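You operate a simulated robot arm through the tools that you are given. There is no shell and no other tool.

The job below is to be done with a simulated robot arm. You get a single attempt, and the scene is never put back.

Task
Give the cup in the slide two shots of soup, cap it and seal it.
Fine: use the teal lid, leave the cup in the middle, turn the black switch off.

Only the result counts: the job must be done as asked and must still hold three seconds after the hand-in. Knocking over, shifting, dropping, spilling or breaking anything else fails it. Lids that push on must go on centred and level and be pressed home; caps that screw on are set level and turned clockwise until they are tight.

Robot
A 7-joint arm with a two-finger parallel gripper, fixed in place. Base frame: the origin is on the floor under the middle of its stand, x ahead of it, y to its left, z up; the work surface is at about z = 0.85. Units: m, rad, N and s.
With the tool pointing down near the work surface it reaches from about 0.3 to 0.7 m from the base axis. Its first joint turns from -1.152 to 1.152 rad. Payload 1.57 kg.
Tool frame: the origin (TCP) lies between the finger pads and is the grasp point; the fingertips stand 0.03 m ahead of it; z points along the fingers, y is the line along which they close. The gripper opens to 0.11 m. The fingers are 0.024 m wide and 0.012 m thick; the gripper's body (0.048 by 0.112 m) begins 0.078 m behind the TCP.
Orientation is that of the tool frame in the base frame, as a unit quaternion [x, y, z, w]. With the fingers straight down and closing along the base's y, the tool's x points along the base's -x, its y along +y and its z along -z.

Tools
- The arm moves only by the tool send_rows. Its argument "motion" is one flat list of numbers, 7 for each row, row after row: the closure in counts, from 0 (fully open) to 255 (shut), then the shift along the tool's x, y, z in m, then the turn, a rotation vector about the tool's x, y, z in rad. In form: [jaw, tx, ty, tz, wx, wy, wz, jaw, tx, ty, tz, wx, wy, wz, ...]. A call has 1 to 20 rows; each row is the pose to reach, as a shift and turn from the pose commanded when the call began, along the tool's axes at that moment. A row lasts 0.2 s, in which the tool goes at most 0.05 m and 0.15 rad; a call with a longer step from one row to the next is refused whole, and so is a gripper value outside its range. Where a pose cannot be reached the arm comes as near as it can. A force on the tool above 70 N (or 10 N above the force at the start of the call, whichever is more), or a blocked arm, ends the call early, and 0.2 s more pass. Each finger travels about 0.108 m/s and halts on what it meets, pressing with about 21 N; the grip force reading is that of the motor and also rises with nothing between the fingers. The clock runs only during rows and for 0.2 s after the last one: add rows that repeat a pose to give the fingers time. The reply holds the time, the measured pose of the TCP, the force on the tool along the base axes, the opening and the grip force, in the units named above and with some noise, with the torque about the TCP (base axes, N m) and any sound that the robot's microphone picked up, and new pictures: "show" is both (left out), scene, wrist or none.
- Cameras (640 x 400 px; columns grow to the right, rows downward): "scene" is fixed at [0.1327, -0.3713, 1.4116]; the picture's right is [0.96, -0.28, 0.00], its down [-0.14, -0.50, -0.86] and it looks along [0.24, 0.82, -0.52] (base axes); focal length 308 px, centre (320, 200). "wrist" rides on the gripper at [0.07, 0.016, -0.141] in the tool frame; the picture's right is [-0.23, 0.97, 0.00], its down [-0.86, -0.20, -0.48] and it looks along [-0.47, -0.11, 0.88] (tool axes); focal length 222 px, centre (320, 200). There is no depth. A picture from a camera that has moved, and an enlarged one, comes with that camera's place and axes in the base frame and with its lens.
- close_up(camera, box): a new picture of the part [left, top, right, bottom] of that camera's present view, enlarged. It takes no simulated time.
- finish_job(): hands the job in; it is judged then, once.

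Places have to be worked out from the pictures, the camera data and where the tool is seen. Open the gripper and draw the arm clear of the work before you hand the job in, unless the task says otherwise.

The tools are called after "Emit:" as a command line: name --argument value ..., lists and objects as JSON in quotes. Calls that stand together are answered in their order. send_rows: Moves the arm, as the interface text tells. Its arguments: {"type":"object","properties":{"motion":{"type":"array","items":{"type":"number"}},"show":{"type":"string","enum":["both","scene","wrist","none"]}},"required":["motion"]} The other tools are called the same way: close_up (camera, box) takes an enlarged picture of a part of a camera's view; finish_job () hands the job in.

At the start:

```text
t: 0.0
tool_pos: [0.2881, 0.3073, 1.2339]
ee_rot: [0.0, 1.0, 0.0, 0.0]
wrist_force: [0.4, -0.4, -0.1]
wrist_torque: [0.03, 0.03, -0.02]
width: 0.1103
grasp_force: 0.0
```

scene: 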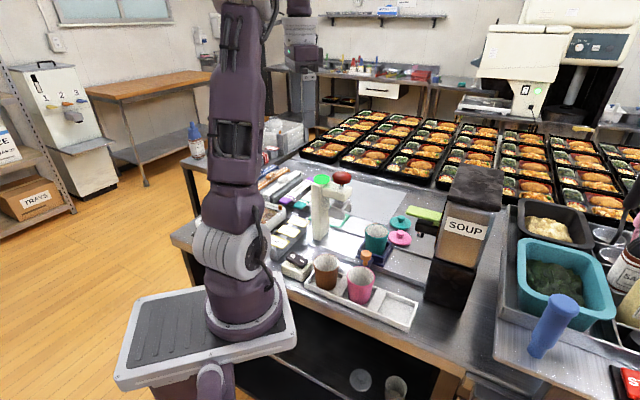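
wrist: 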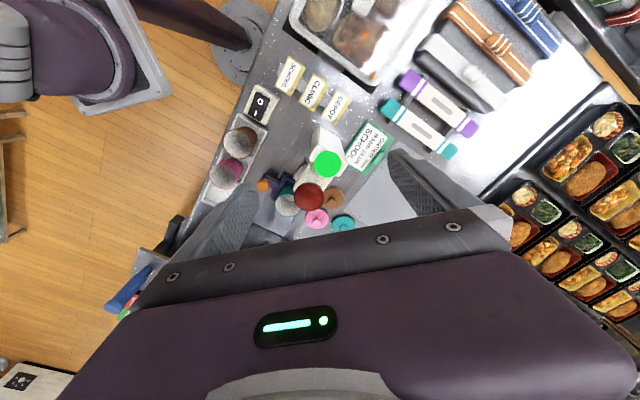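

I start by looking closely at the work area in both views before any motion.

Emit:
close_up --camera "scene" --box '[260, 150, 520, 330]'

Emit:
close_up --camera "scene" --box '[340, 190, 460, 270]'

Emit:
close_up --camera "wrist" --box '[200, 60, 400, 240]'

```text
2.22 times, centred on (390, 240) of scene
camera zoom: at [0.1327, -0.3713, 1.4116], right [0.96, -0.28, 0.0], down [-0.14, -0.5, -0.86], along [0.24, 0.82, -0.52], focal length 685 px, centre (164, 111)
```

zoom: 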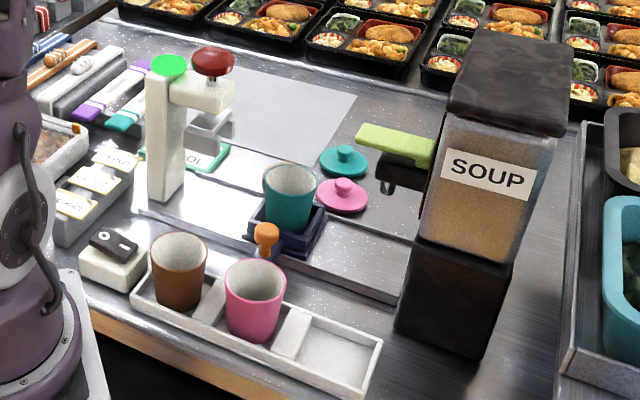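

```text
5.00 times, centred on (400, 230) of scene
camera zoom: at [0.1327, -0.3713, 1.4116], right [0.96, -0.28, 0.0], down [-0.14, -0.5, -0.86], along [0.24, 0.82, -0.52], focal length 1540 px, centre (-80, 50)
```

zoom: 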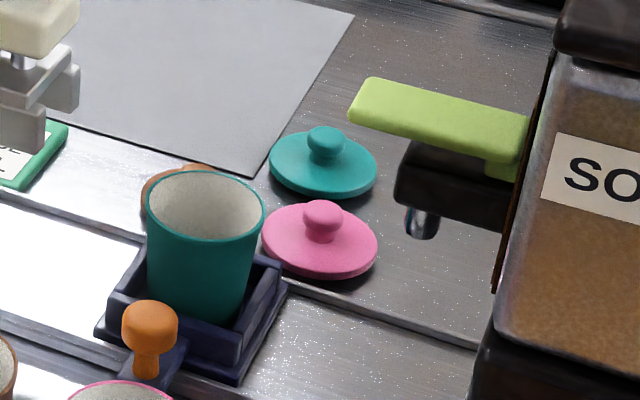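

```text
2.22 times, centred on (300, 150) of wrist
camera zoom: at [0.2179, 0.323, 1.3746], right [0.23, 0.97, 0.0], down [0.86, -0.2, 0.48], along [0.47, -0.11, -0.88], focal length 494 px, centre (364, 311)
```

zoom: 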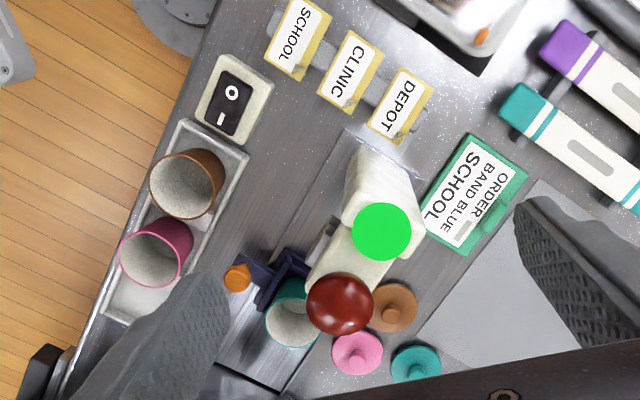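

The slide holds the teal cup on a rail that runs obliquely from the sealing press (red knob, green lamp) to the soup dispenser (lime lever). The black O/– switch is on a white box near the base, and the teal lid lies behind the rail. I move the wrist camera at safe height to a second viewpoint so I can triangulate.

Emit:
send_rows --motion '[0, -0.003, -0.042, -0.008, 0, 0, 0, 0, -0.006, -0.084, -0.016, 0, 0, 0, 0, -0.009, -0.126, -0.024, 0, 0, 0, 0, -0.012, -0.167, -0.03, 0, 0, 0, 0, -0.012, -0.167, -0.03, 0, 0, 0]' --show "both"

```text
t: 1.2
tool_pos: [0.2997, 0.1395, 1.2627]
ee_rot: [0.0, 1.0, 0.0, 0.0]
wrist_force: [-0.4, 0.0, 0.1]
wrist_torque: [0.01, -0.04, -0.01]
width: 0.1101
grasp_force: 0.1
camera wrist: at [0.2304, 0.1563, 1.4039], right [0.23, 0.97, 0.0], down [0.86, -0.2, 0.48], along [0.47, -0.11, -0.88], focal length 222 px, centre (320, 200)
```

scene: 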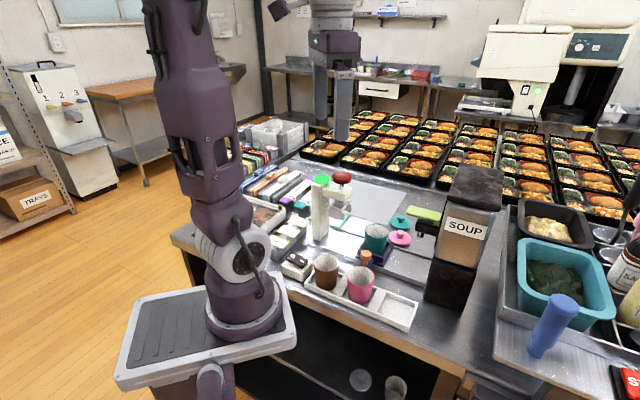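
wrist: 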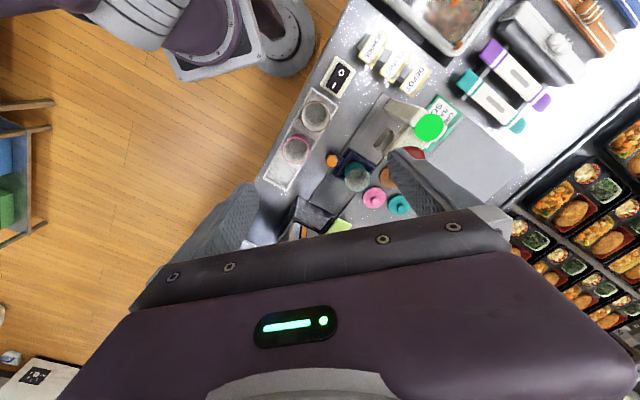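

The station is now visible from above in the wrist picture. I take enlargements of it to locate the rail, cup, lids, dispenser and switch.

Emit:
close_up --camera "wrist" --box '[250, 50, 450, 250]'

Emit:
close_up --camera "wrist" --box '[310, 90, 420, 160]'

Emit:
close_up --camera "wrist" --box '[290, 140, 420, 230]'

Emit:
close_up --camera "scene" --box '[390, 150, 510, 310]'

Emit:
close_up --camera "scene" --box '[270, 160, 370, 290]'

```text
2.00 times, centred on (350, 150) of wrist
camera zoom: at [0.2304, 0.1563, 1.4039], right [0.23, 0.97, 0.0], down [0.86, -0.2, 0.48], along [0.47, -0.11, -0.88], focal length 444 px, centre (260, 300)
```

zoom: 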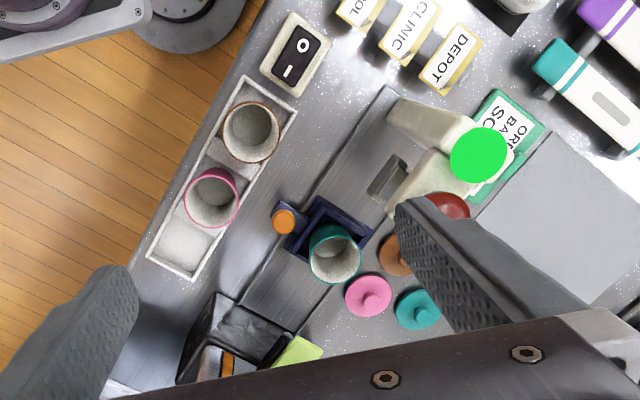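

```text
5.71 times, centred on (365, 125) of wrist
camera zoom: at [0.2304, 0.1563, 1.4039], right [0.23, 0.97, 0.0], down [0.86, -0.2, 0.48], along [0.47, -0.11, -0.88], focal length 1269 px, centre (63, 629)
```

zoom: 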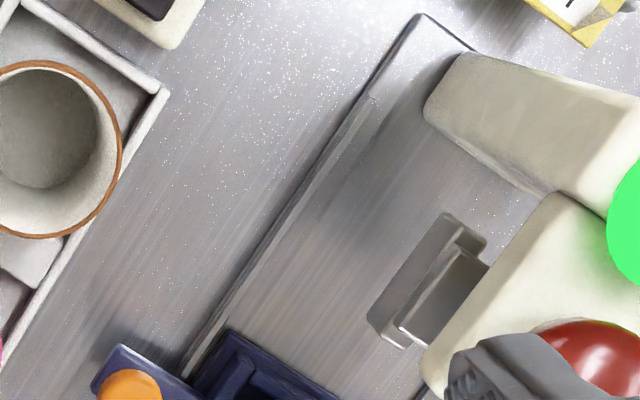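

```text
4.44 times, centred on (355, 185) of wrist
camera zoom: at [0.2304, 0.1563, 1.4039], right [0.23, 0.97, 0.0], down [0.86, -0.2, 0.48], along [0.47, -0.11, -0.88], focal length 987 px, centre (164, 267)
```

zoom: 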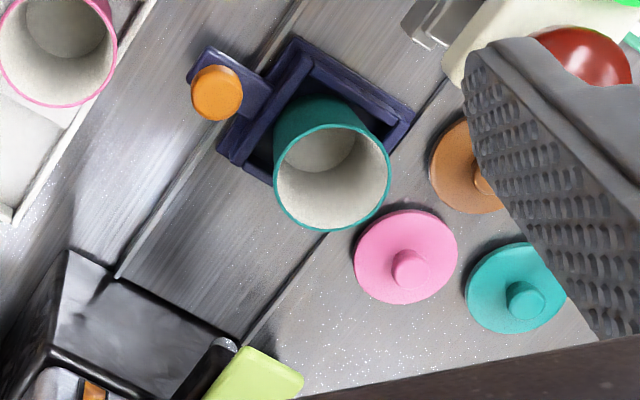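

```text
2.50 times, centred on (450, 230) of scene
camera zoom: at [0.1327, -0.3713, 1.4116], right [0.96, -0.28, 0.0], down [-0.14, -0.5, -0.86], along [0.24, 0.82, -0.52], focal length 770 px, centre (-5, 125)
```

zoom: 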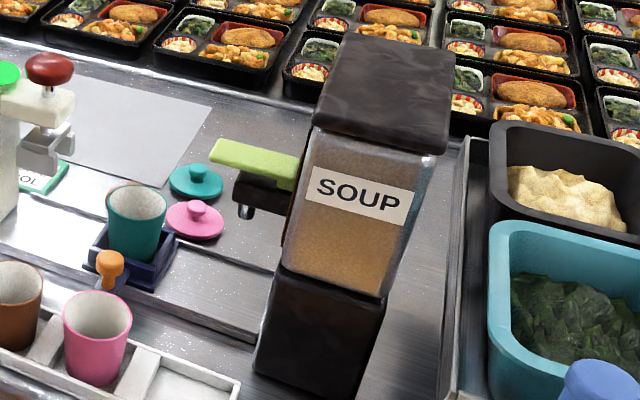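

```text
3.08 times, centred on (320, 225) of scene
camera zoom: at [0.1327, -0.3713, 1.4116], right [0.96, -0.28, 0.0], down [-0.14, -0.5, -0.86], along [0.24, 0.82, -0.52], focal length 948 px, centre (320, 123)
```

zoom: 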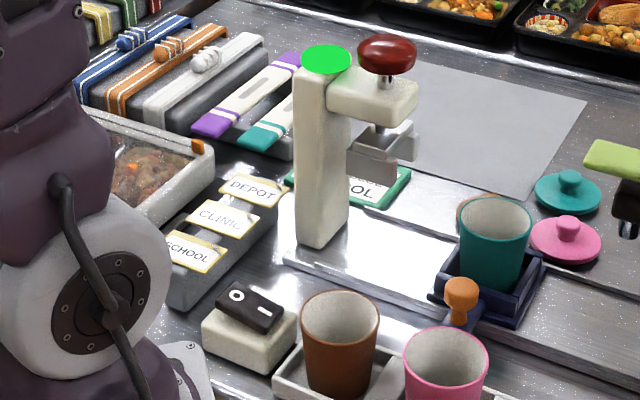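

From the two views I put the carriage centre near (0.447, 0.196) with the cup rim at z≈0.927. The orange knob is at (0.399, 0.145, 0.91), the press knob at (0.375, 0.270, 1.06) and the nozzle at about (0.526, 0.122). The rail runs at about -44.5° to base x. I close the gripper, turn it in line with the rail, and come over the left side of the orange knob at safe height.

Emit:
send_rows --motion '[255, -0.0113, 0.0058, 0.027, 0, 0, -0.1323, 255, -0.0226, 0.0116, 0.054, 0, 0, -0.2646, 255, -0.034, 0.0175, 0.081, 0, 0, -0.397, 255, -0.0453, 0.0233, 0.108, 0, 0, -0.5293, 255, -0.0566, 0.0291, 0.135, 0, 0, -0.6616, 255, -0.068, 0.035, 0.163, 0, 0, -0.794, 255, -0.068, 0.035, 0.163, 0, 0, -0.794]' --show "both"

```text
t: 2.8
tool_pos: [0.3689, 0.1762, 1.0991]
ee_rot: [-0.388, 0.922, 0.0, 0.001]
wrist_force: [0.0, -0.7, 0.0]
wrist_torque: [-0.02, -0.01, 0.05]
width: 0.0
grasp_force: 21.1
camera wrist: at [0.3087, 0.136, 1.2406], right [-0.54, 0.84, 0.0], down [0.74, 0.47, 0.48], along [0.4, 0.26, -0.88], focal length 222 px, centre (320, 200)
```

scene: 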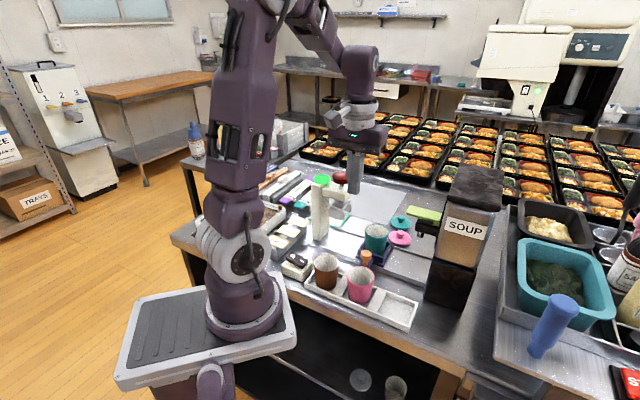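
wrist: 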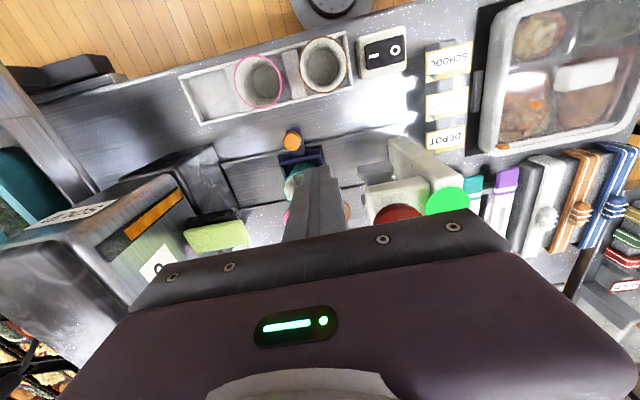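

The gripper is in line with the rail now. I take close-ups to check the knob, the clearance to the dispenser, and the press and lever details.

Emit:
close_up --camera "wrist" --box '[150, 110, 400, 266]'

Emit:
close_up --camera "wrist" --box '[260, 120, 350, 176]'

Emit:
close_up --camera "scene" --box '[310, 160, 430, 280]'

Emit:
close_up --camera "wrist" --box '[340, 20, 430, 80]'

```text
2.56 times, centred on (275, 188) of wrist
camera zoom: at [0.3087, 0.136, 1.2406], right [-0.54, 0.84, 0.0], down [0.74, 0.47, 0.48], along [0.4, 0.26, -0.88], focal length 569 px, centre (435, 231)
```

zoom: 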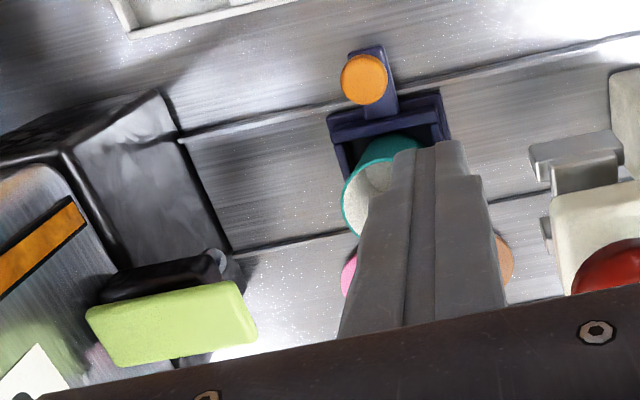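

```text
7.11 times, centred on (305, 148) of wrist
camera zoom: at [0.3087, 0.136, 1.2406], right [-0.54, 0.84, 0.0], down [0.74, 0.47, 0.48], along [0.4, 0.26, -0.88], focal length 1580 px, centre (427, 570)
```

zoom: 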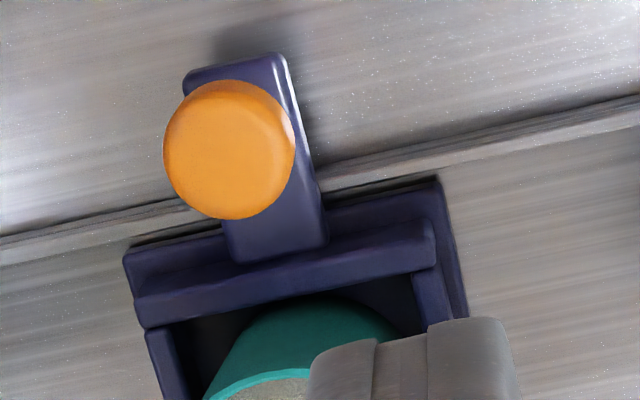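

```text
3.33 times, centred on (370, 220) of scene
camera zoom: at [0.1328, -0.3713, 1.4116], right [0.96, -0.28, 0.0], down [-0.14, -0.5, -0.86], along [0.24, 0.82, -0.52], focal length 1027 px, centre (153, 133)
```

zoom: 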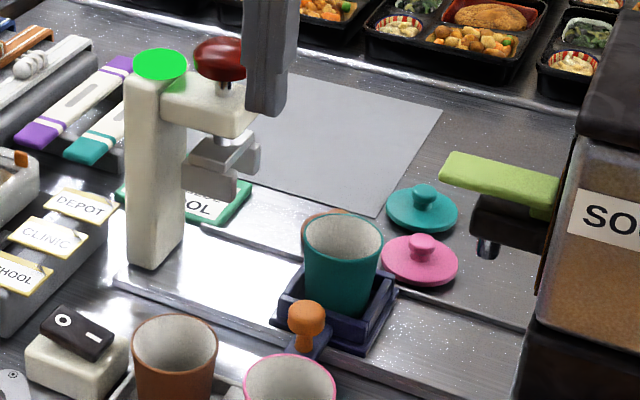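

```text
6.67 times, centred on (385, 50) of wrist
camera zoom: at [0.3087, 0.136, 1.2406], right [-0.54, 0.84, 0.0], down [0.74, 0.47, 0.48], along [0.4, 0.26, -0.88], focal length 1481 px, centre (-113, 1200)
```

zoom: 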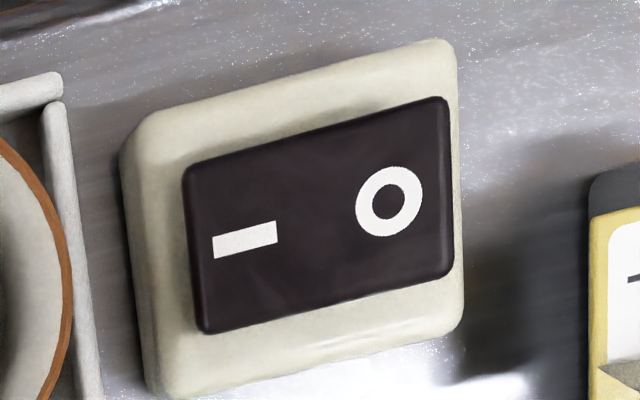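

The rocker's I end is down (on) and the O end up, which fits the lit green lamp. The orange knob is confirmed at about (0.398, 0.144) with a radius of about 13.5 mm. I lower the closed fingers just left of it, tips at about z 0.885.

Emit:
send_rows --motion '[255, 0, 0, 0.046, 0, 0, 0, 255, 0, 0, 0.092, 0, 0, 0, 255, 0, 0, 0.138, 0, 0, 0, 255, 0, 0, 0.17, 0, 0, 0, 255, 0, 0, 0.184, 0, 0, 0]' --show "both"

Emit:
close_up --camera "scene" --box '[320, 190, 440, 290]'

```text
t: 4.0
tool_pos: [0.3682, 0.1738, 0.9152]
ee_rot: [-0.387, 0.922, -0.001, 0.0]
wrist_force: [-0.7, -0.7, 0.2]
wrist_torque: [0.02, 0.01, 0.02]
width: 0.0001
grasp_force: 20.9
camera wrist: at [0.3069, 0.1358, 1.0575], right [-0.54, 0.84, 0.0], down [0.74, 0.47, 0.48], along [0.4, 0.26, -0.88], focal length 222 px, centre (320, 200)
```

scene: 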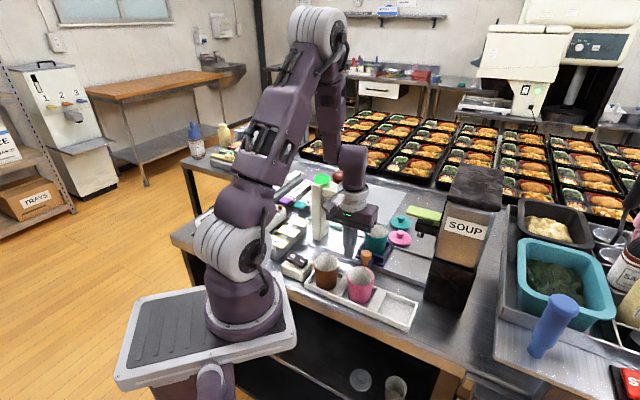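
wrist: 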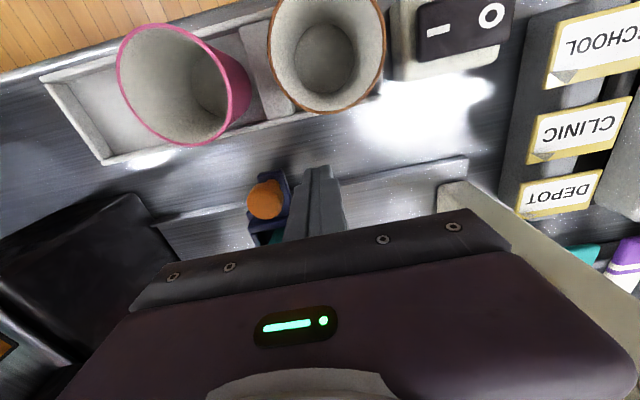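

```text
4.00 times, centred on (380, 240) of scene
camera zoom: at [0.1327, -0.3713, 1.4116], right [0.96, -0.28, 0.0], down [-0.14, -0.5, -0.86], along [0.24, 0.82, -0.52], focal length 1232 px, centre (80, 40)
```

zoom: 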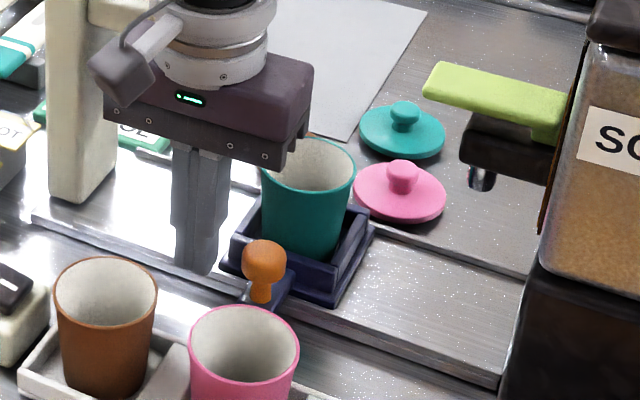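

The fingertips are beside the knob with about 15 mm of gap. I push slowly along the rail towards the dispenser, about half way first, watching force and sound.

Emit:
send_rows --motion '[255, 0, -0.01, 0, 0, 0, 0, 255, 0, -0.018, 0, 0, 0, 0, 255, 0, -0.026, 0, 0, 0, 0, 255, 0, -0.034, 0, 0, 0, 0, 255, 0, -0.042, 0, 0, 0, 0, 255, 0, -0.05, 0, 0, 0, 0, 255, 0, -0.058, 0, 0, 0, 0, 255, 0, -0.066, 0, 0, 0, 0]' --show "both"

Emit:
close_up --camera "scene" --box '[340, 190, 460, 290]'

```text
t: 5.8
tool_pos: [0.4145, 0.1291, 0.9161]
ee_rot: [-0.387, 0.922, 0.0, 0.0]
wrist_force: [-0.5, 0.3, -0.9]
wrist_torque: [0.03, 0.05, -0.04]
width: 0.0
grasp_force: 20.5
camera wrist: at [0.354, 0.0907, 1.058], right [-0.54, 0.84, 0.0], down [0.74, 0.47, 0.48], along [0.4, 0.26, -0.88], focal length 222 px, centre (320, 200)
```

scene: 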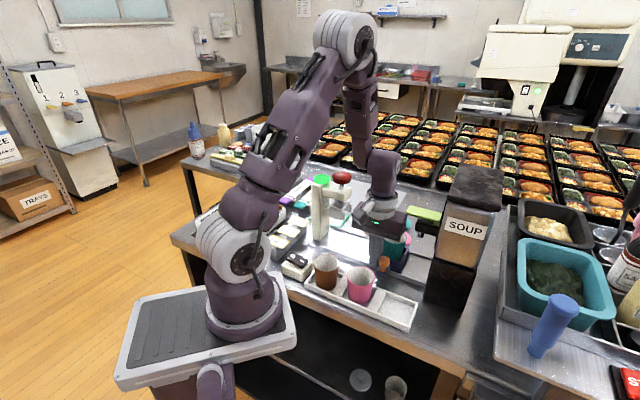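
wrist: 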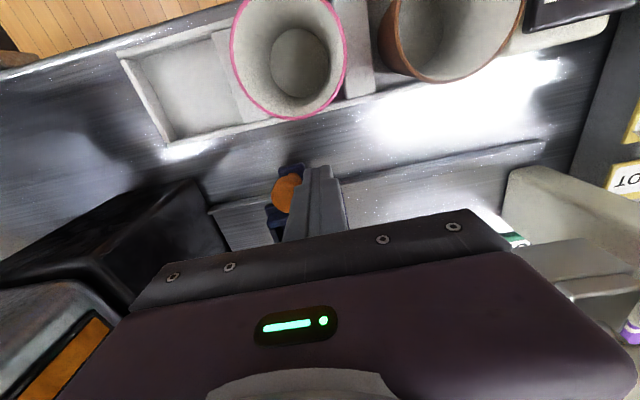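

```text
4.00 times, centred on (400, 240) of scene
camera zoom: at [0.1327, -0.3713, 1.4116], right [0.96, -0.28, 0.0], down [-0.14, -0.5, -0.86], along [0.24, 0.82, -0.52], focal length 1232 px, centre (0, 40)
```

zoom: 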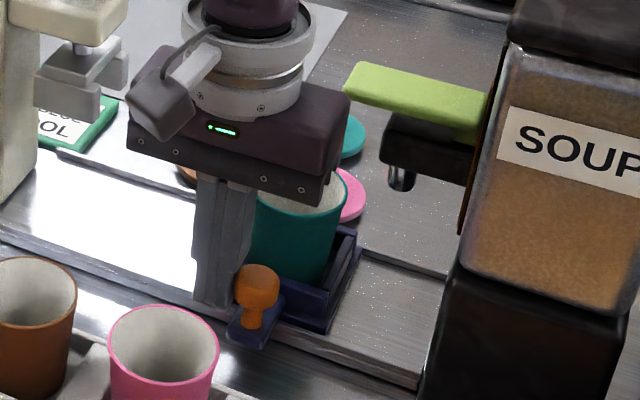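

The slide moves freely with the knob in contact. I push another 45 mm, then check against the nozzle.

Emit:
send_rows --motion '[255, 0, -0.007, 0, 0, 0, 0, 255, 0, -0.014, 0, 0, 0, 0, 255, 0, -0.021, 0, 0, 0, 0, 255, 0, -0.028, 0, 0, 0, 0, 255, 0, -0.035, 0, 0, 0, 0, 255, 0, -0.04, 0, 0, 0, 0, 255, 0, -0.045, 0, 0, 0, 0]' --show "both"

Emit:
close_up --camera "scene" --box '[360, 190, 480, 290]'

Emit:
close_up --camera "wrist" --box '[180, 140, 340, 240]'

```text
t: 7.4
tool_pos: [0.4459, 0.0948, 0.9166]
ee_rot: [-0.386, 0.922, 0.0, 0.0]
wrist_force: [-1.1, -0.1, -1.2]
wrist_torque: [-0.03, 0.02, 0.01]
width: 0.0003
grasp_force: 20.9
camera wrist: at [0.3868, 0.0577, 1.0585], right [-0.54, 0.84, 0.0], down [0.74, 0.47, 0.48], along [0.4, 0.26, -0.88], focal length 222 px, centre (320, 200)
```

scene: 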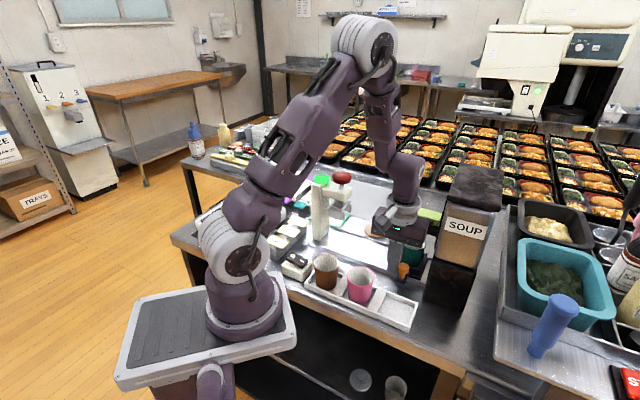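
wrist: 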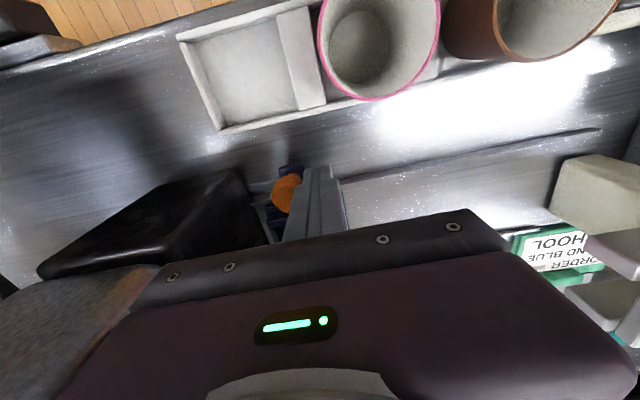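

```text
4.00 times, centred on (420, 240) of scene
camera zoom: at [0.1327, -0.3713, 1.4116], right [0.96, -0.28, 0.0], down [-0.14, -0.5, -0.86], along [0.24, 0.82, -0.52], focal length 1232 px, centre (-80, 40)
```

zoom: 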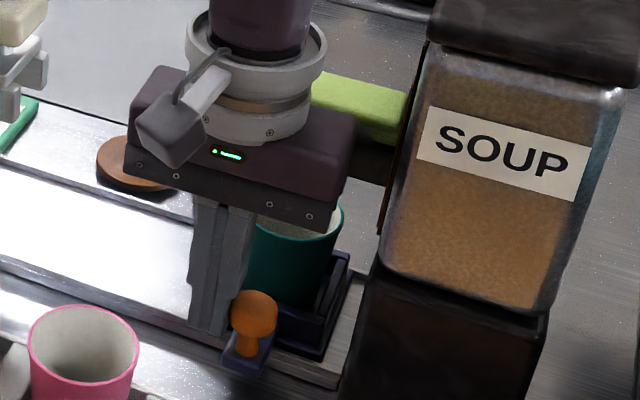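

```text
4.00 times, centred on (260, 190) of wrist
camera zoom: at [0.3868, 0.0577, 1.0585], right [-0.54, 0.84, 0.0], down [0.74, 0.47, 0.48], along [0.4, 0.26, -0.88], focal length 888 px, centre (560, 240)
```

zoom: 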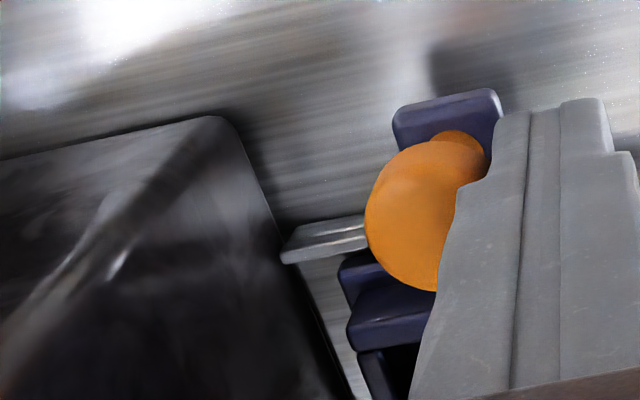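

The knob is now near r≈0.277 and the carriage is about 1 cm short of the dispenser base. I keep pushing in small steps to find the end stop or the spot under the nozzle.

Emit:
send_rows --motion '[255, 0, -0.003, 0, 0, 0, 0, 255, 0, -0.006, 0, 0, 0, 0, 255, 0, -0.009, 0, 0, 0, 0, 255, 0, -0.009, 0, 0, 0, 0]' --show "scene"

Emit:
close_up --camera "scene" --box '[360, 190, 480, 290]'

```text
t: 8.4
tool_pos: [0.4545, 0.0909, 0.9162]
ee_rot: [-0.387, 0.922, 0.0, 0.0]
wrist_force: [0.3, 0.4, 0.4]
wrist_torque: [-0.01, 0.03, 0.01]
width: 0.0003
grasp_force: 20.8
```

scene: 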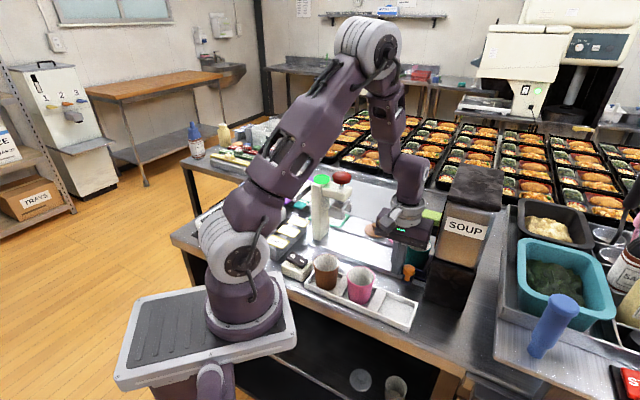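

```text
4.00 times, centred on (420, 240) of scene
camera zoom: at [0.1327, -0.3713, 1.4116], right [0.96, -0.28, 0.0], down [-0.14, -0.5, -0.86], along [0.24, 0.82, -0.52], focal length 1232 px, centre (-80, 40)
```

zoom: 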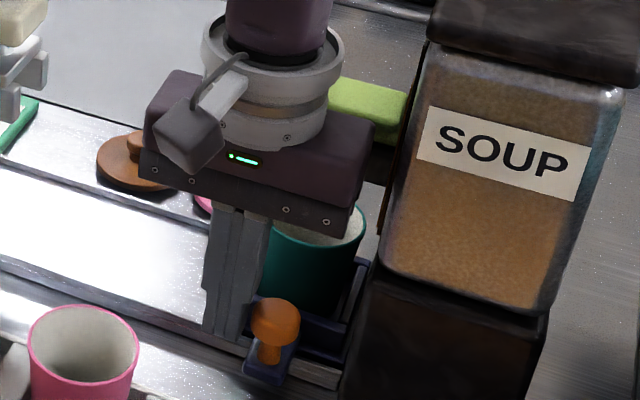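

No resistance yet; the knob is at about r 0.286. I nudge a few more millimetres to see if a stop is felt.

Emit:
send_rows --motion '[255, 0, -0.002, 0, 0, 0, 0, 255, 0, -0.004, 0, 0, 0, 0, 255, 0, -0.004, 0, 0, 0, 0]' --show "scene"

Emit:
close_up --camera "scene" --box '[380, 200, 470, 275]'

```text
t: 9.2
tool_pos: [0.4559, 0.0873, 0.9166]
ee_rot: [-0.387, 0.922, 0.0, -0.001]
wrist_force: [-0.1, -0.1, 0.0]
wrist_torque: [0.03, 0.01, -0.01]
width: 0.0001
grasp_force: 21.1
```

scene: 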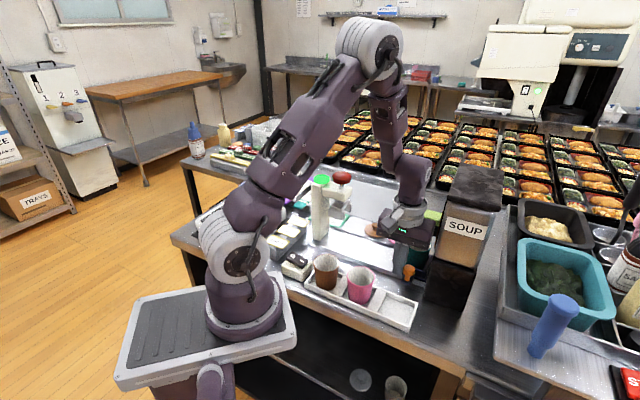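

```text
5.33 times, centred on (425, 238) of scene
camera zoom: at [0.1327, -0.3713, 1.4116], right [0.96, -0.28, 0.0], down [-0.14, -0.5, -0.86], along [0.24, 0.82, -0.52], focal length 1643 px, centre (-240, 0)
```

zoom: 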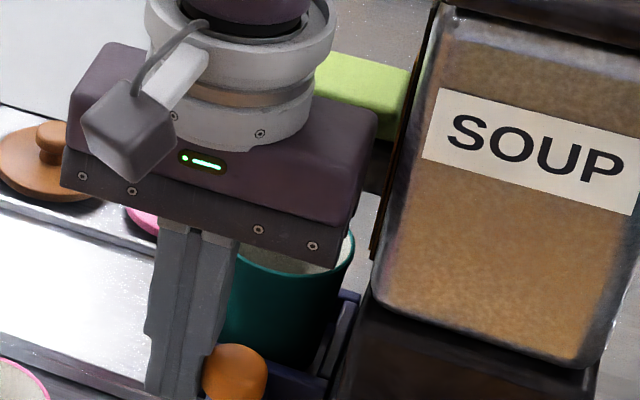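

I back away from the knob, raise the arm and move left, so both cameras can see how the cup sits under the nozzle.

Emit:
send_rows --motion '[255, 0, 0.02, 0, 0, 0, 0, 255, 0, 0.05, 0, 0, 0, 0, 255, 0, 0.08, -0.03, 0, 0, 0, 255, 0, 0.1, -0.07, 0, 0, 0, 255, 0.01, 0.12, -0.11, 0, 0, 0, 255, 0.02, 0.14, -0.15, 0, 0, 0, 255, 0.03, 0.15, -0.18, 0, 0, 0, 255, 0.03, 0.15, -0.18, 0, 0, 0]' --show "both"

Emit:
close_up --camera "scene" --box '[370, 190, 480, 280]'

Emit:
close_up --camera "wrist" --box '[100, 100, 340, 250]'

```text
t: 11.0
tool_pos: [0.3291, 0.1723, 1.0965]
ee_rot: [-0.386, 0.922, 0.0, 0.001]
wrist_force: [-0.1, -0.3, -0.6]
wrist_torque: [0.04, 0.01, 0.01]
width: 0.0001
grasp_force: 20.5
camera wrist: at [0.2684, 0.1345, 1.2387], right [-0.54, 0.84, 0.0], down [0.74, 0.47, 0.48], along [0.4, 0.26, -0.88], focal length 222 px, centre (320, 200)
```

scene: 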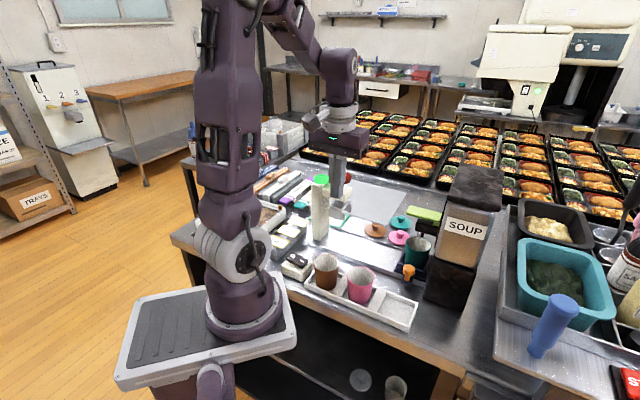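
wrist: 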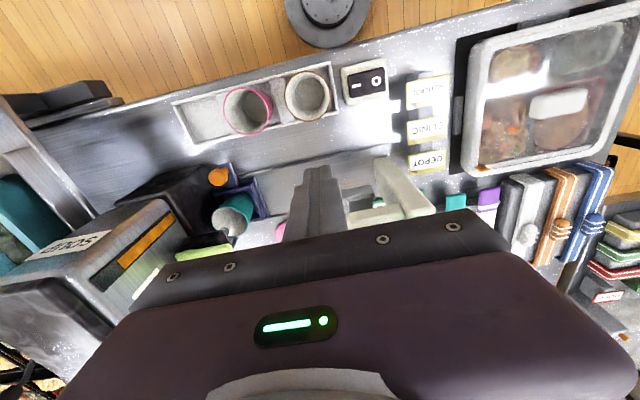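

```text
4.44 times, centred on (425, 235) of scene
camera zoom: at [0.1327, -0.3713, 1.4116], right [0.96, -0.28, 0.0], down [-0.14, -0.5, -0.86], along [0.24, 0.82, -0.52], focal length 1369 px, centre (-147, 44)
```

zoom: 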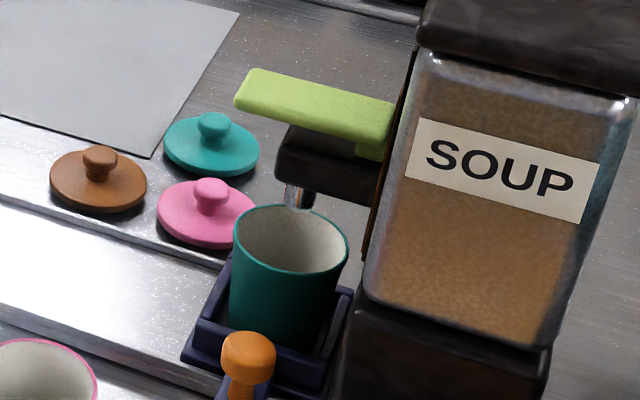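

```text
2.67 times, centred on (220, 175) of wrist
camera zoom: at [0.2684, 0.1345, 1.2387], right [-0.54, 0.84, 0.0], down [0.74, 0.47, 0.48], along [0.4, 0.26, -0.88], focal length 592 px, centre (587, 267)
```

zoom: 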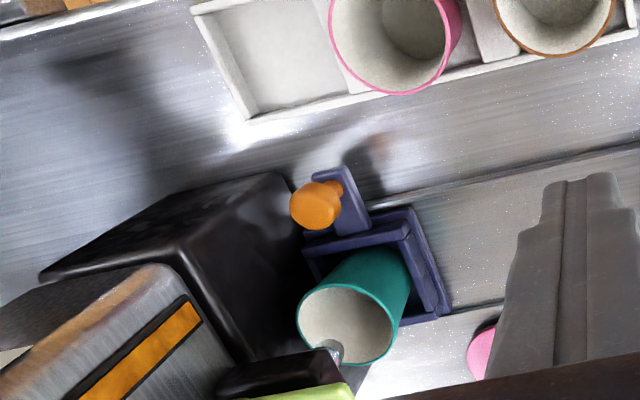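

The cup is by the dispenser; I enlarge further to see whether the nozzle tip is centred above the cup's mouth.

Emit:
close_up --camera "scene" --box '[405, 215, 455, 250]'

Emit:
close_up --camera "wrist" --box '[190, 180, 270, 240]'

```text
11.43 times, centred on (430, 232) of scene
camera zoom: at [0.1327, -0.3713, 1.4116], right [0.96, -0.28, 0.0], down [-0.14, -0.5, -0.86], along [0.24, 0.82, -0.52], focal length 3521 px, centre (-937, -171)
```

zoom: 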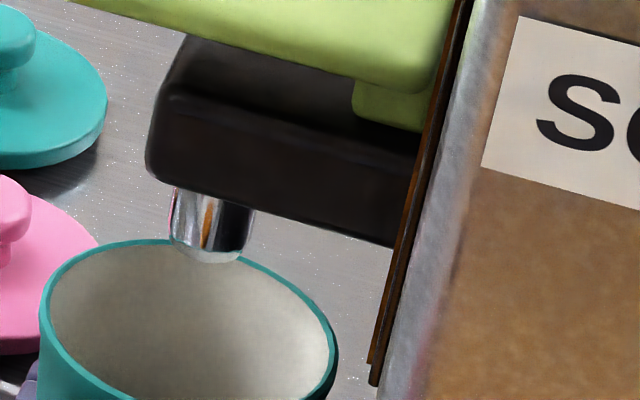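

```text
6.67 times, centred on (230, 210) of wrist
camera zoom: at [0.2684, 0.1345, 1.2387], right [-0.54, 0.84, 0.0], down [0.74, 0.47, 0.48], along [0.4, 0.26, -0.88], focal length 1481 px, centre (920, 133)
```

zoom: 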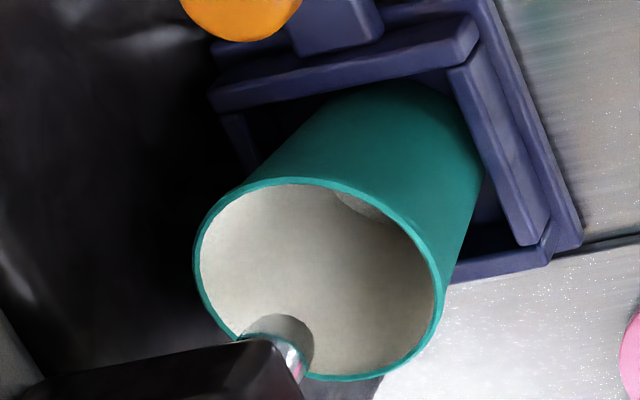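

The nozzle tip (z≈0.95) is right above the middle of the cup's mouth. I now carry the closed gripper over to the tip of the lime lever at (0.507, 0.142, 1.017). I turn it 90° so the gripper body stays away from the dispenser, and I stay high for now.

Emit:
send_rows --motion '[255, -0.0094, -0.0135, -0.03, 0, 0, 0.1428, 255, -0.0188, -0.027, -0.053, 0, 0, 0.2856, 255, -0.0282, -0.0404, -0.053, 0, 0, 0.4284, 255, -0.0376, -0.0539, -0.053, 0, 0, 0.5712, 255, -0.047, -0.0674, -0.053, 0, 0, 0.714, 255, -0.0563, -0.0809, -0.053, 0, 0, 0.8568, 255, -0.0657, -0.0944, -0.053, 0, 0, 0.9996, 255, -0.0751, -0.1078, -0.053, 0, 0, 1.1424, 255, -0.0845, -0.1213, -0.053, 0, 0, 1.2852, 255, -0.0939, -0.1348, -0.053, 0, 0, 1.428, 255, -0.1033, -0.1483, -0.043, 0, 0, 1.571, 255, -0.1033, -0.1483, -0.033, 0, 0, 1.571]' --show "both"

Emit:
close_up --camera "scene" --box '[370, 150, 490, 260]'

Emit:
close_up --camera "wrist" --box '[240, 140, 400, 250]'

```text
t: 13.6
tool_pos: [0.5079, 0.1416, 1.1304]
ee_rot: [0.379, 0.925, -0.001, 0.0]
wrist_force: [0.3, -0.7, -0.4]
wrist_torque: [0.0, 0.0, 0.0]
width: 0.0001
grasp_force: 21.2
camera wrist: at [0.4694, 0.2016, 1.2718], right [0.85, 0.53, 0.0], down [0.47, -0.74, 0.48], along [0.25, -0.4, -0.88], focal length 222 px, centre (320, 200)
```

scene: 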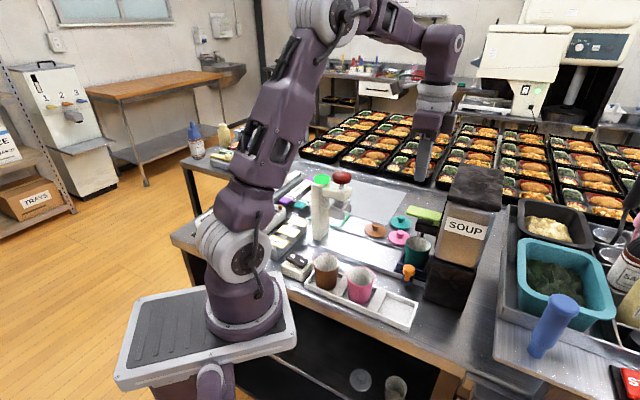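
wrist: 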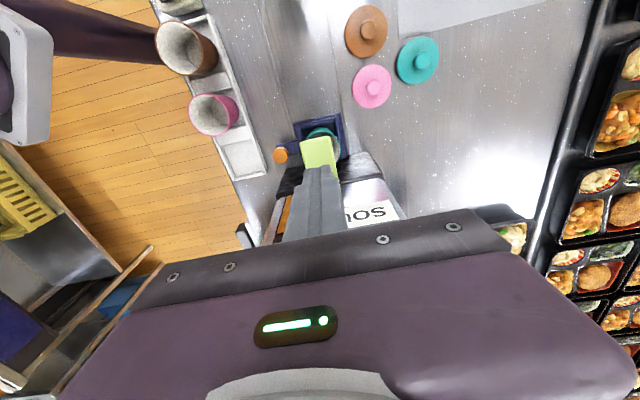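

```text
3.64 times, centred on (430, 205) of scene
camera zoom: at [0.1328, -0.3713, 1.4116], right [0.96, -0.28, 0.0], down [-0.14, -0.5, -0.86], along [0.24, 0.82, -0.52], focal length 1120 px, centre (-80, 182)
```

zoom: 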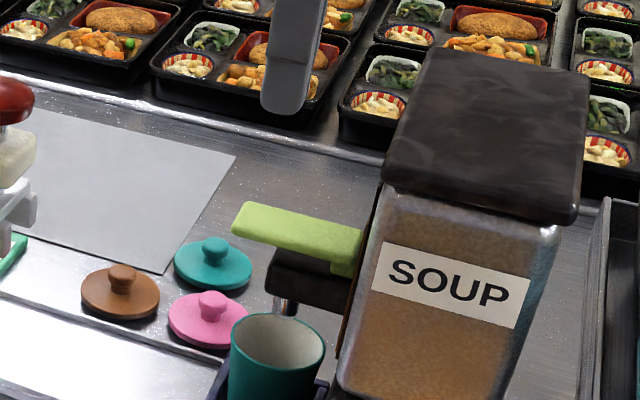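

```text
3.64 times, centred on (320, 195) of wrist
camera zoom: at [0.4694, 0.2016, 1.2718], right [0.85, 0.53, 0.0], down [0.47, -0.74, 0.48], along [0.25, -0.4, -0.88], focal length 808 px, centre (320, 218)
```

zoom: 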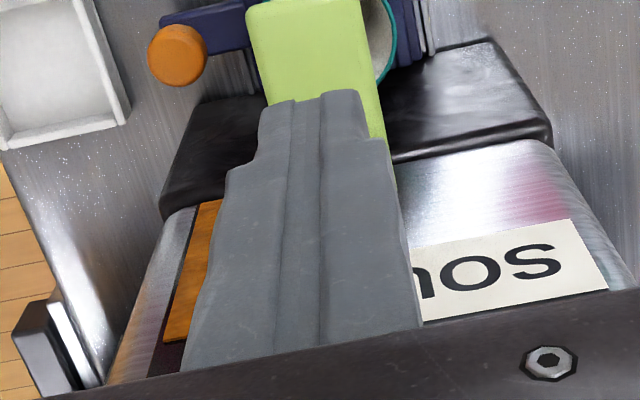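

The fingers are over the lever's tip with clearance to the dispenser. I descend to just above the lever.

Emit:
send_rows --motion '[255, 0, 0, 0.03, 0, 0, 0, 255, 0, 0, 0.055, 0, 0, 0, 255, 0, 0, 0.07, 0, 0, 0, 255, 0, 0, 0.075, 0, 0, 0]' --show "both"

Emit:
close_up --camera "scene" --box '[370, 150, 490, 260]'

Emit:
close_up --camera "wrist" --box '[240, 140, 400, 250]'

```text
t: 14.6
tool_pos: [0.5055, 0.1416, 1.0533]
ee_rot: [0.378, 0.926, 0.0, 0.001]
wrist_force: [-0.5, -0.1, 0.9]
wrist_torque: [-0.01, 0.03, 0.0]
width: 0.0
grasp_force: 21.3
camera wrist: at [0.4679, 0.2017, 1.1956], right [0.84, 0.54, 0.0], down [0.47, -0.74, 0.48], along [0.26, -0.4, -0.88], focal length 222 px, centre (320, 200)
```

scene: 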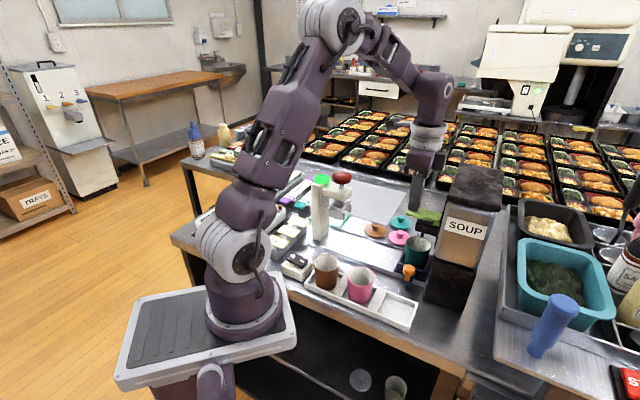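
wrist: 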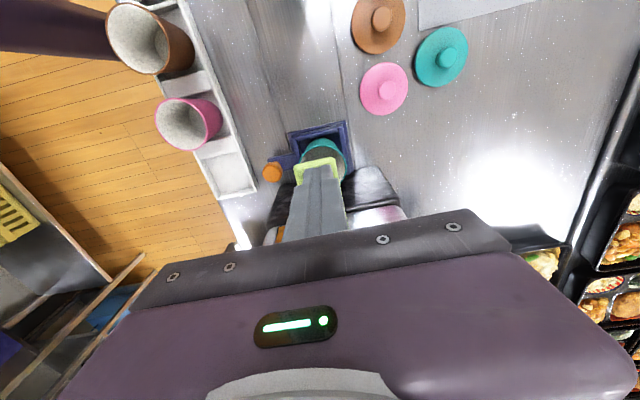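

```text
3.64 times, centred on (430, 205) of scene
camera zoom: at [0.1327, -0.3713, 1.4116], right [0.96, -0.28, 0.0], down [-0.14, -0.5, -0.86], along [0.24, 0.82, -0.52], focal length 1120 px, centre (-80, 182)
```

zoom: 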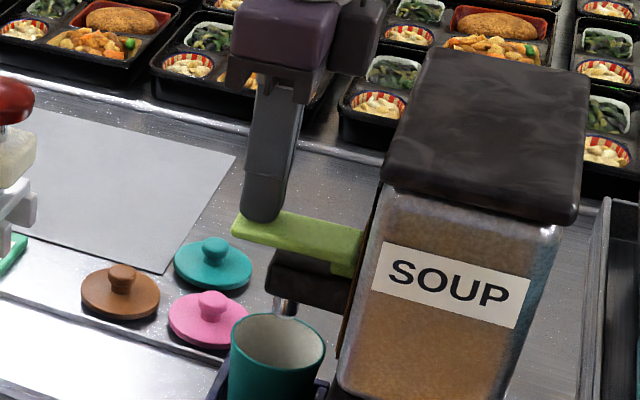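

```text
3.64 times, centred on (320, 195) of wrist
camera zoom: at [0.4679, 0.2017, 1.1956], right [0.84, 0.54, 0.0], down [0.47, -0.74, 0.48], along [0.26, -0.4, -0.88], focal length 808 px, centre (320, 218)
```

zoom: 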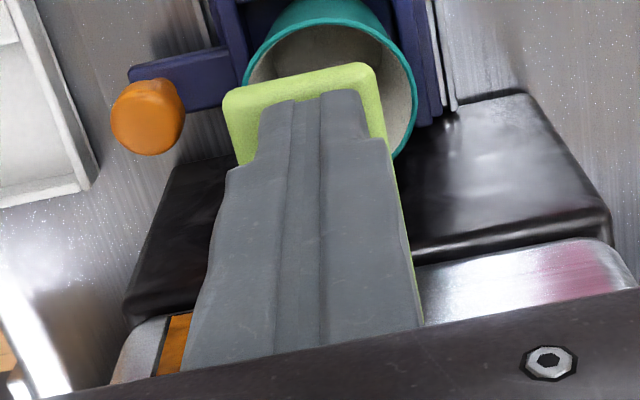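

The fingertips are just over the lever's end, and the cup's mouth is visible in the wrist view. I press down in small steps to feel the lever.

Emit:
send_rows --motion '[255, 0, 0, 0.004, 0, 0, 0, 255, 0, 0, 0.008, 0, 0, 0, 255, 0, 0, 0.012, 0, 0, 0]' --show "wrist"

Emit:
close_up --camera "scene" --box '[390, 190, 470, 260]'

Emit:
close_up --camera "wrist" --box '[260, 120, 360, 190]'

```text
t: 15.4
tool_pos: [0.5063, 0.1418, 1.0445]
ee_rot: [0.379, 0.925, 0.002, 0.003]
wrist_force: [-10.7, -3.2, 54.8]
wrist_torque: [-0.58, -0.13, 0.05]
width: 0.0
grasp_force: 21.0
camera wrist: at [0.4669, 0.2019, 1.1857], right [0.84, 0.54, 0.01], down [0.47, -0.74, 0.48], along [0.26, -0.4, -0.88], focal length 222 px, centre (320, 200)
```

wrist: 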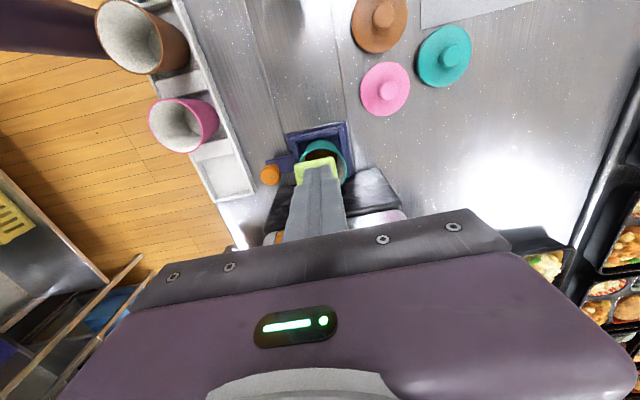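

```text
5.71 times, centred on (430, 225) of scene
camera zoom: at [0.1315, -0.3716, 1.4117], right [0.96, -0.28, 0.0], down [-0.14, -0.5, -0.86], along [0.24, 0.82, -0.52], focal length 1760 px, centre (-309, 57)
```

zoom: 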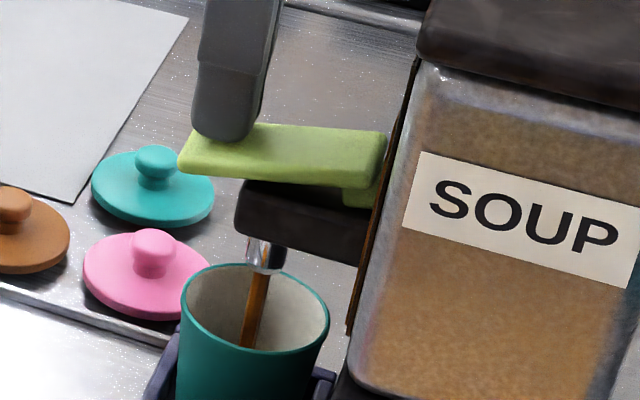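

```text
5.71 times, centred on (310, 155) of wrist
camera zoom: at [0.4669, 0.2019, 1.1857], right [0.84, 0.54, 0.01], down [0.47, -0.74, 0.48], along [0.26, -0.4, -0.88], focal length 1269 px, centre (377, 457)
```

zoom: 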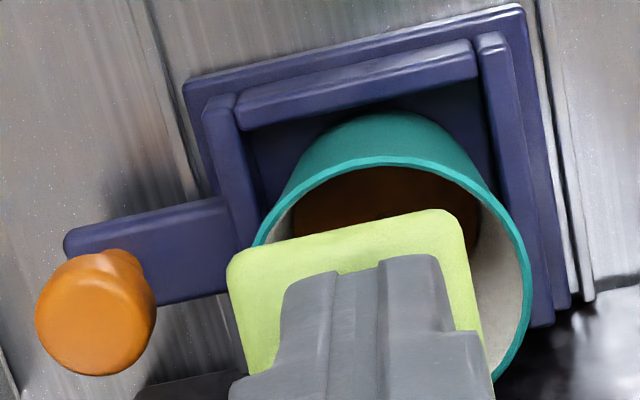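

Soup is flowing into the cup and the lever is fully down (55 N). I release it now and wait to see how the first shot ends.

Emit:
send_rows --motion '[255, 0, 0, -0.004, 0, 0, 0, 255, 0, 0, -0.012, 0, 0, 0, 255, 0, 0, -0.018, 0, 0, 0]' --show "wrist"

Emit:
close_up --camera "scene" --box '[390, 190, 470, 260]'

Emit:
close_up --camera "wrist" --box '[260, 120, 360, 190]'

```text
t: 16.2
tool_pos: [0.5051, 0.1426, 1.0607]
ee_rot: [0.379, 0.925, 0.0, -0.001]
wrist_force: [-0.4, 0.2, 0.3]
wrist_torque: [0.0, -0.03, -0.01]
width: 0.0001
grasp_force: 21.1
camera wrist: at [0.4676, 0.2023, 1.2015], right [0.84, 0.54, 0.0], down [0.47, -0.74, 0.48], along [0.25, -0.4, -0.88], focal length 222 px, centre (320, 200)
```

wrist: 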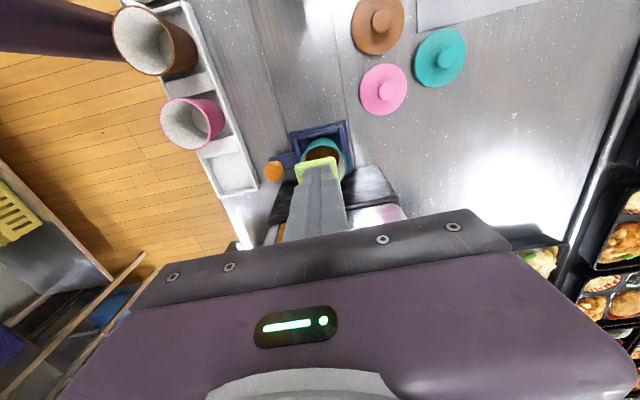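

```text
5.71 times, centred on (430, 225) of scene
camera zoom: at [0.1327, -0.3713, 1.4116], right [0.96, -0.28, 0.0], down [-0.14, -0.5, -0.86], along [0.24, 0.82, -0.52], focal length 1760 px, centre (-309, 57)
```

zoom: 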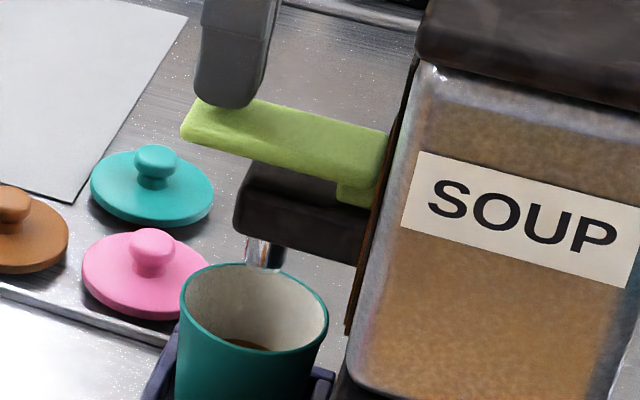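

```text
5.71 times, centred on (310, 155) of wrist
camera zoom: at [0.4676, 0.2023, 1.2015], right [0.84, 0.54, 0.0], down [0.47, -0.74, 0.48], along [0.25, -0.4, -0.88], focal length 1269 px, centre (377, 457)
```

zoom: 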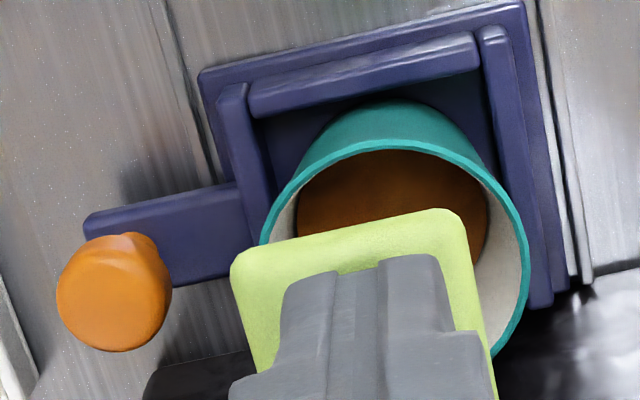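

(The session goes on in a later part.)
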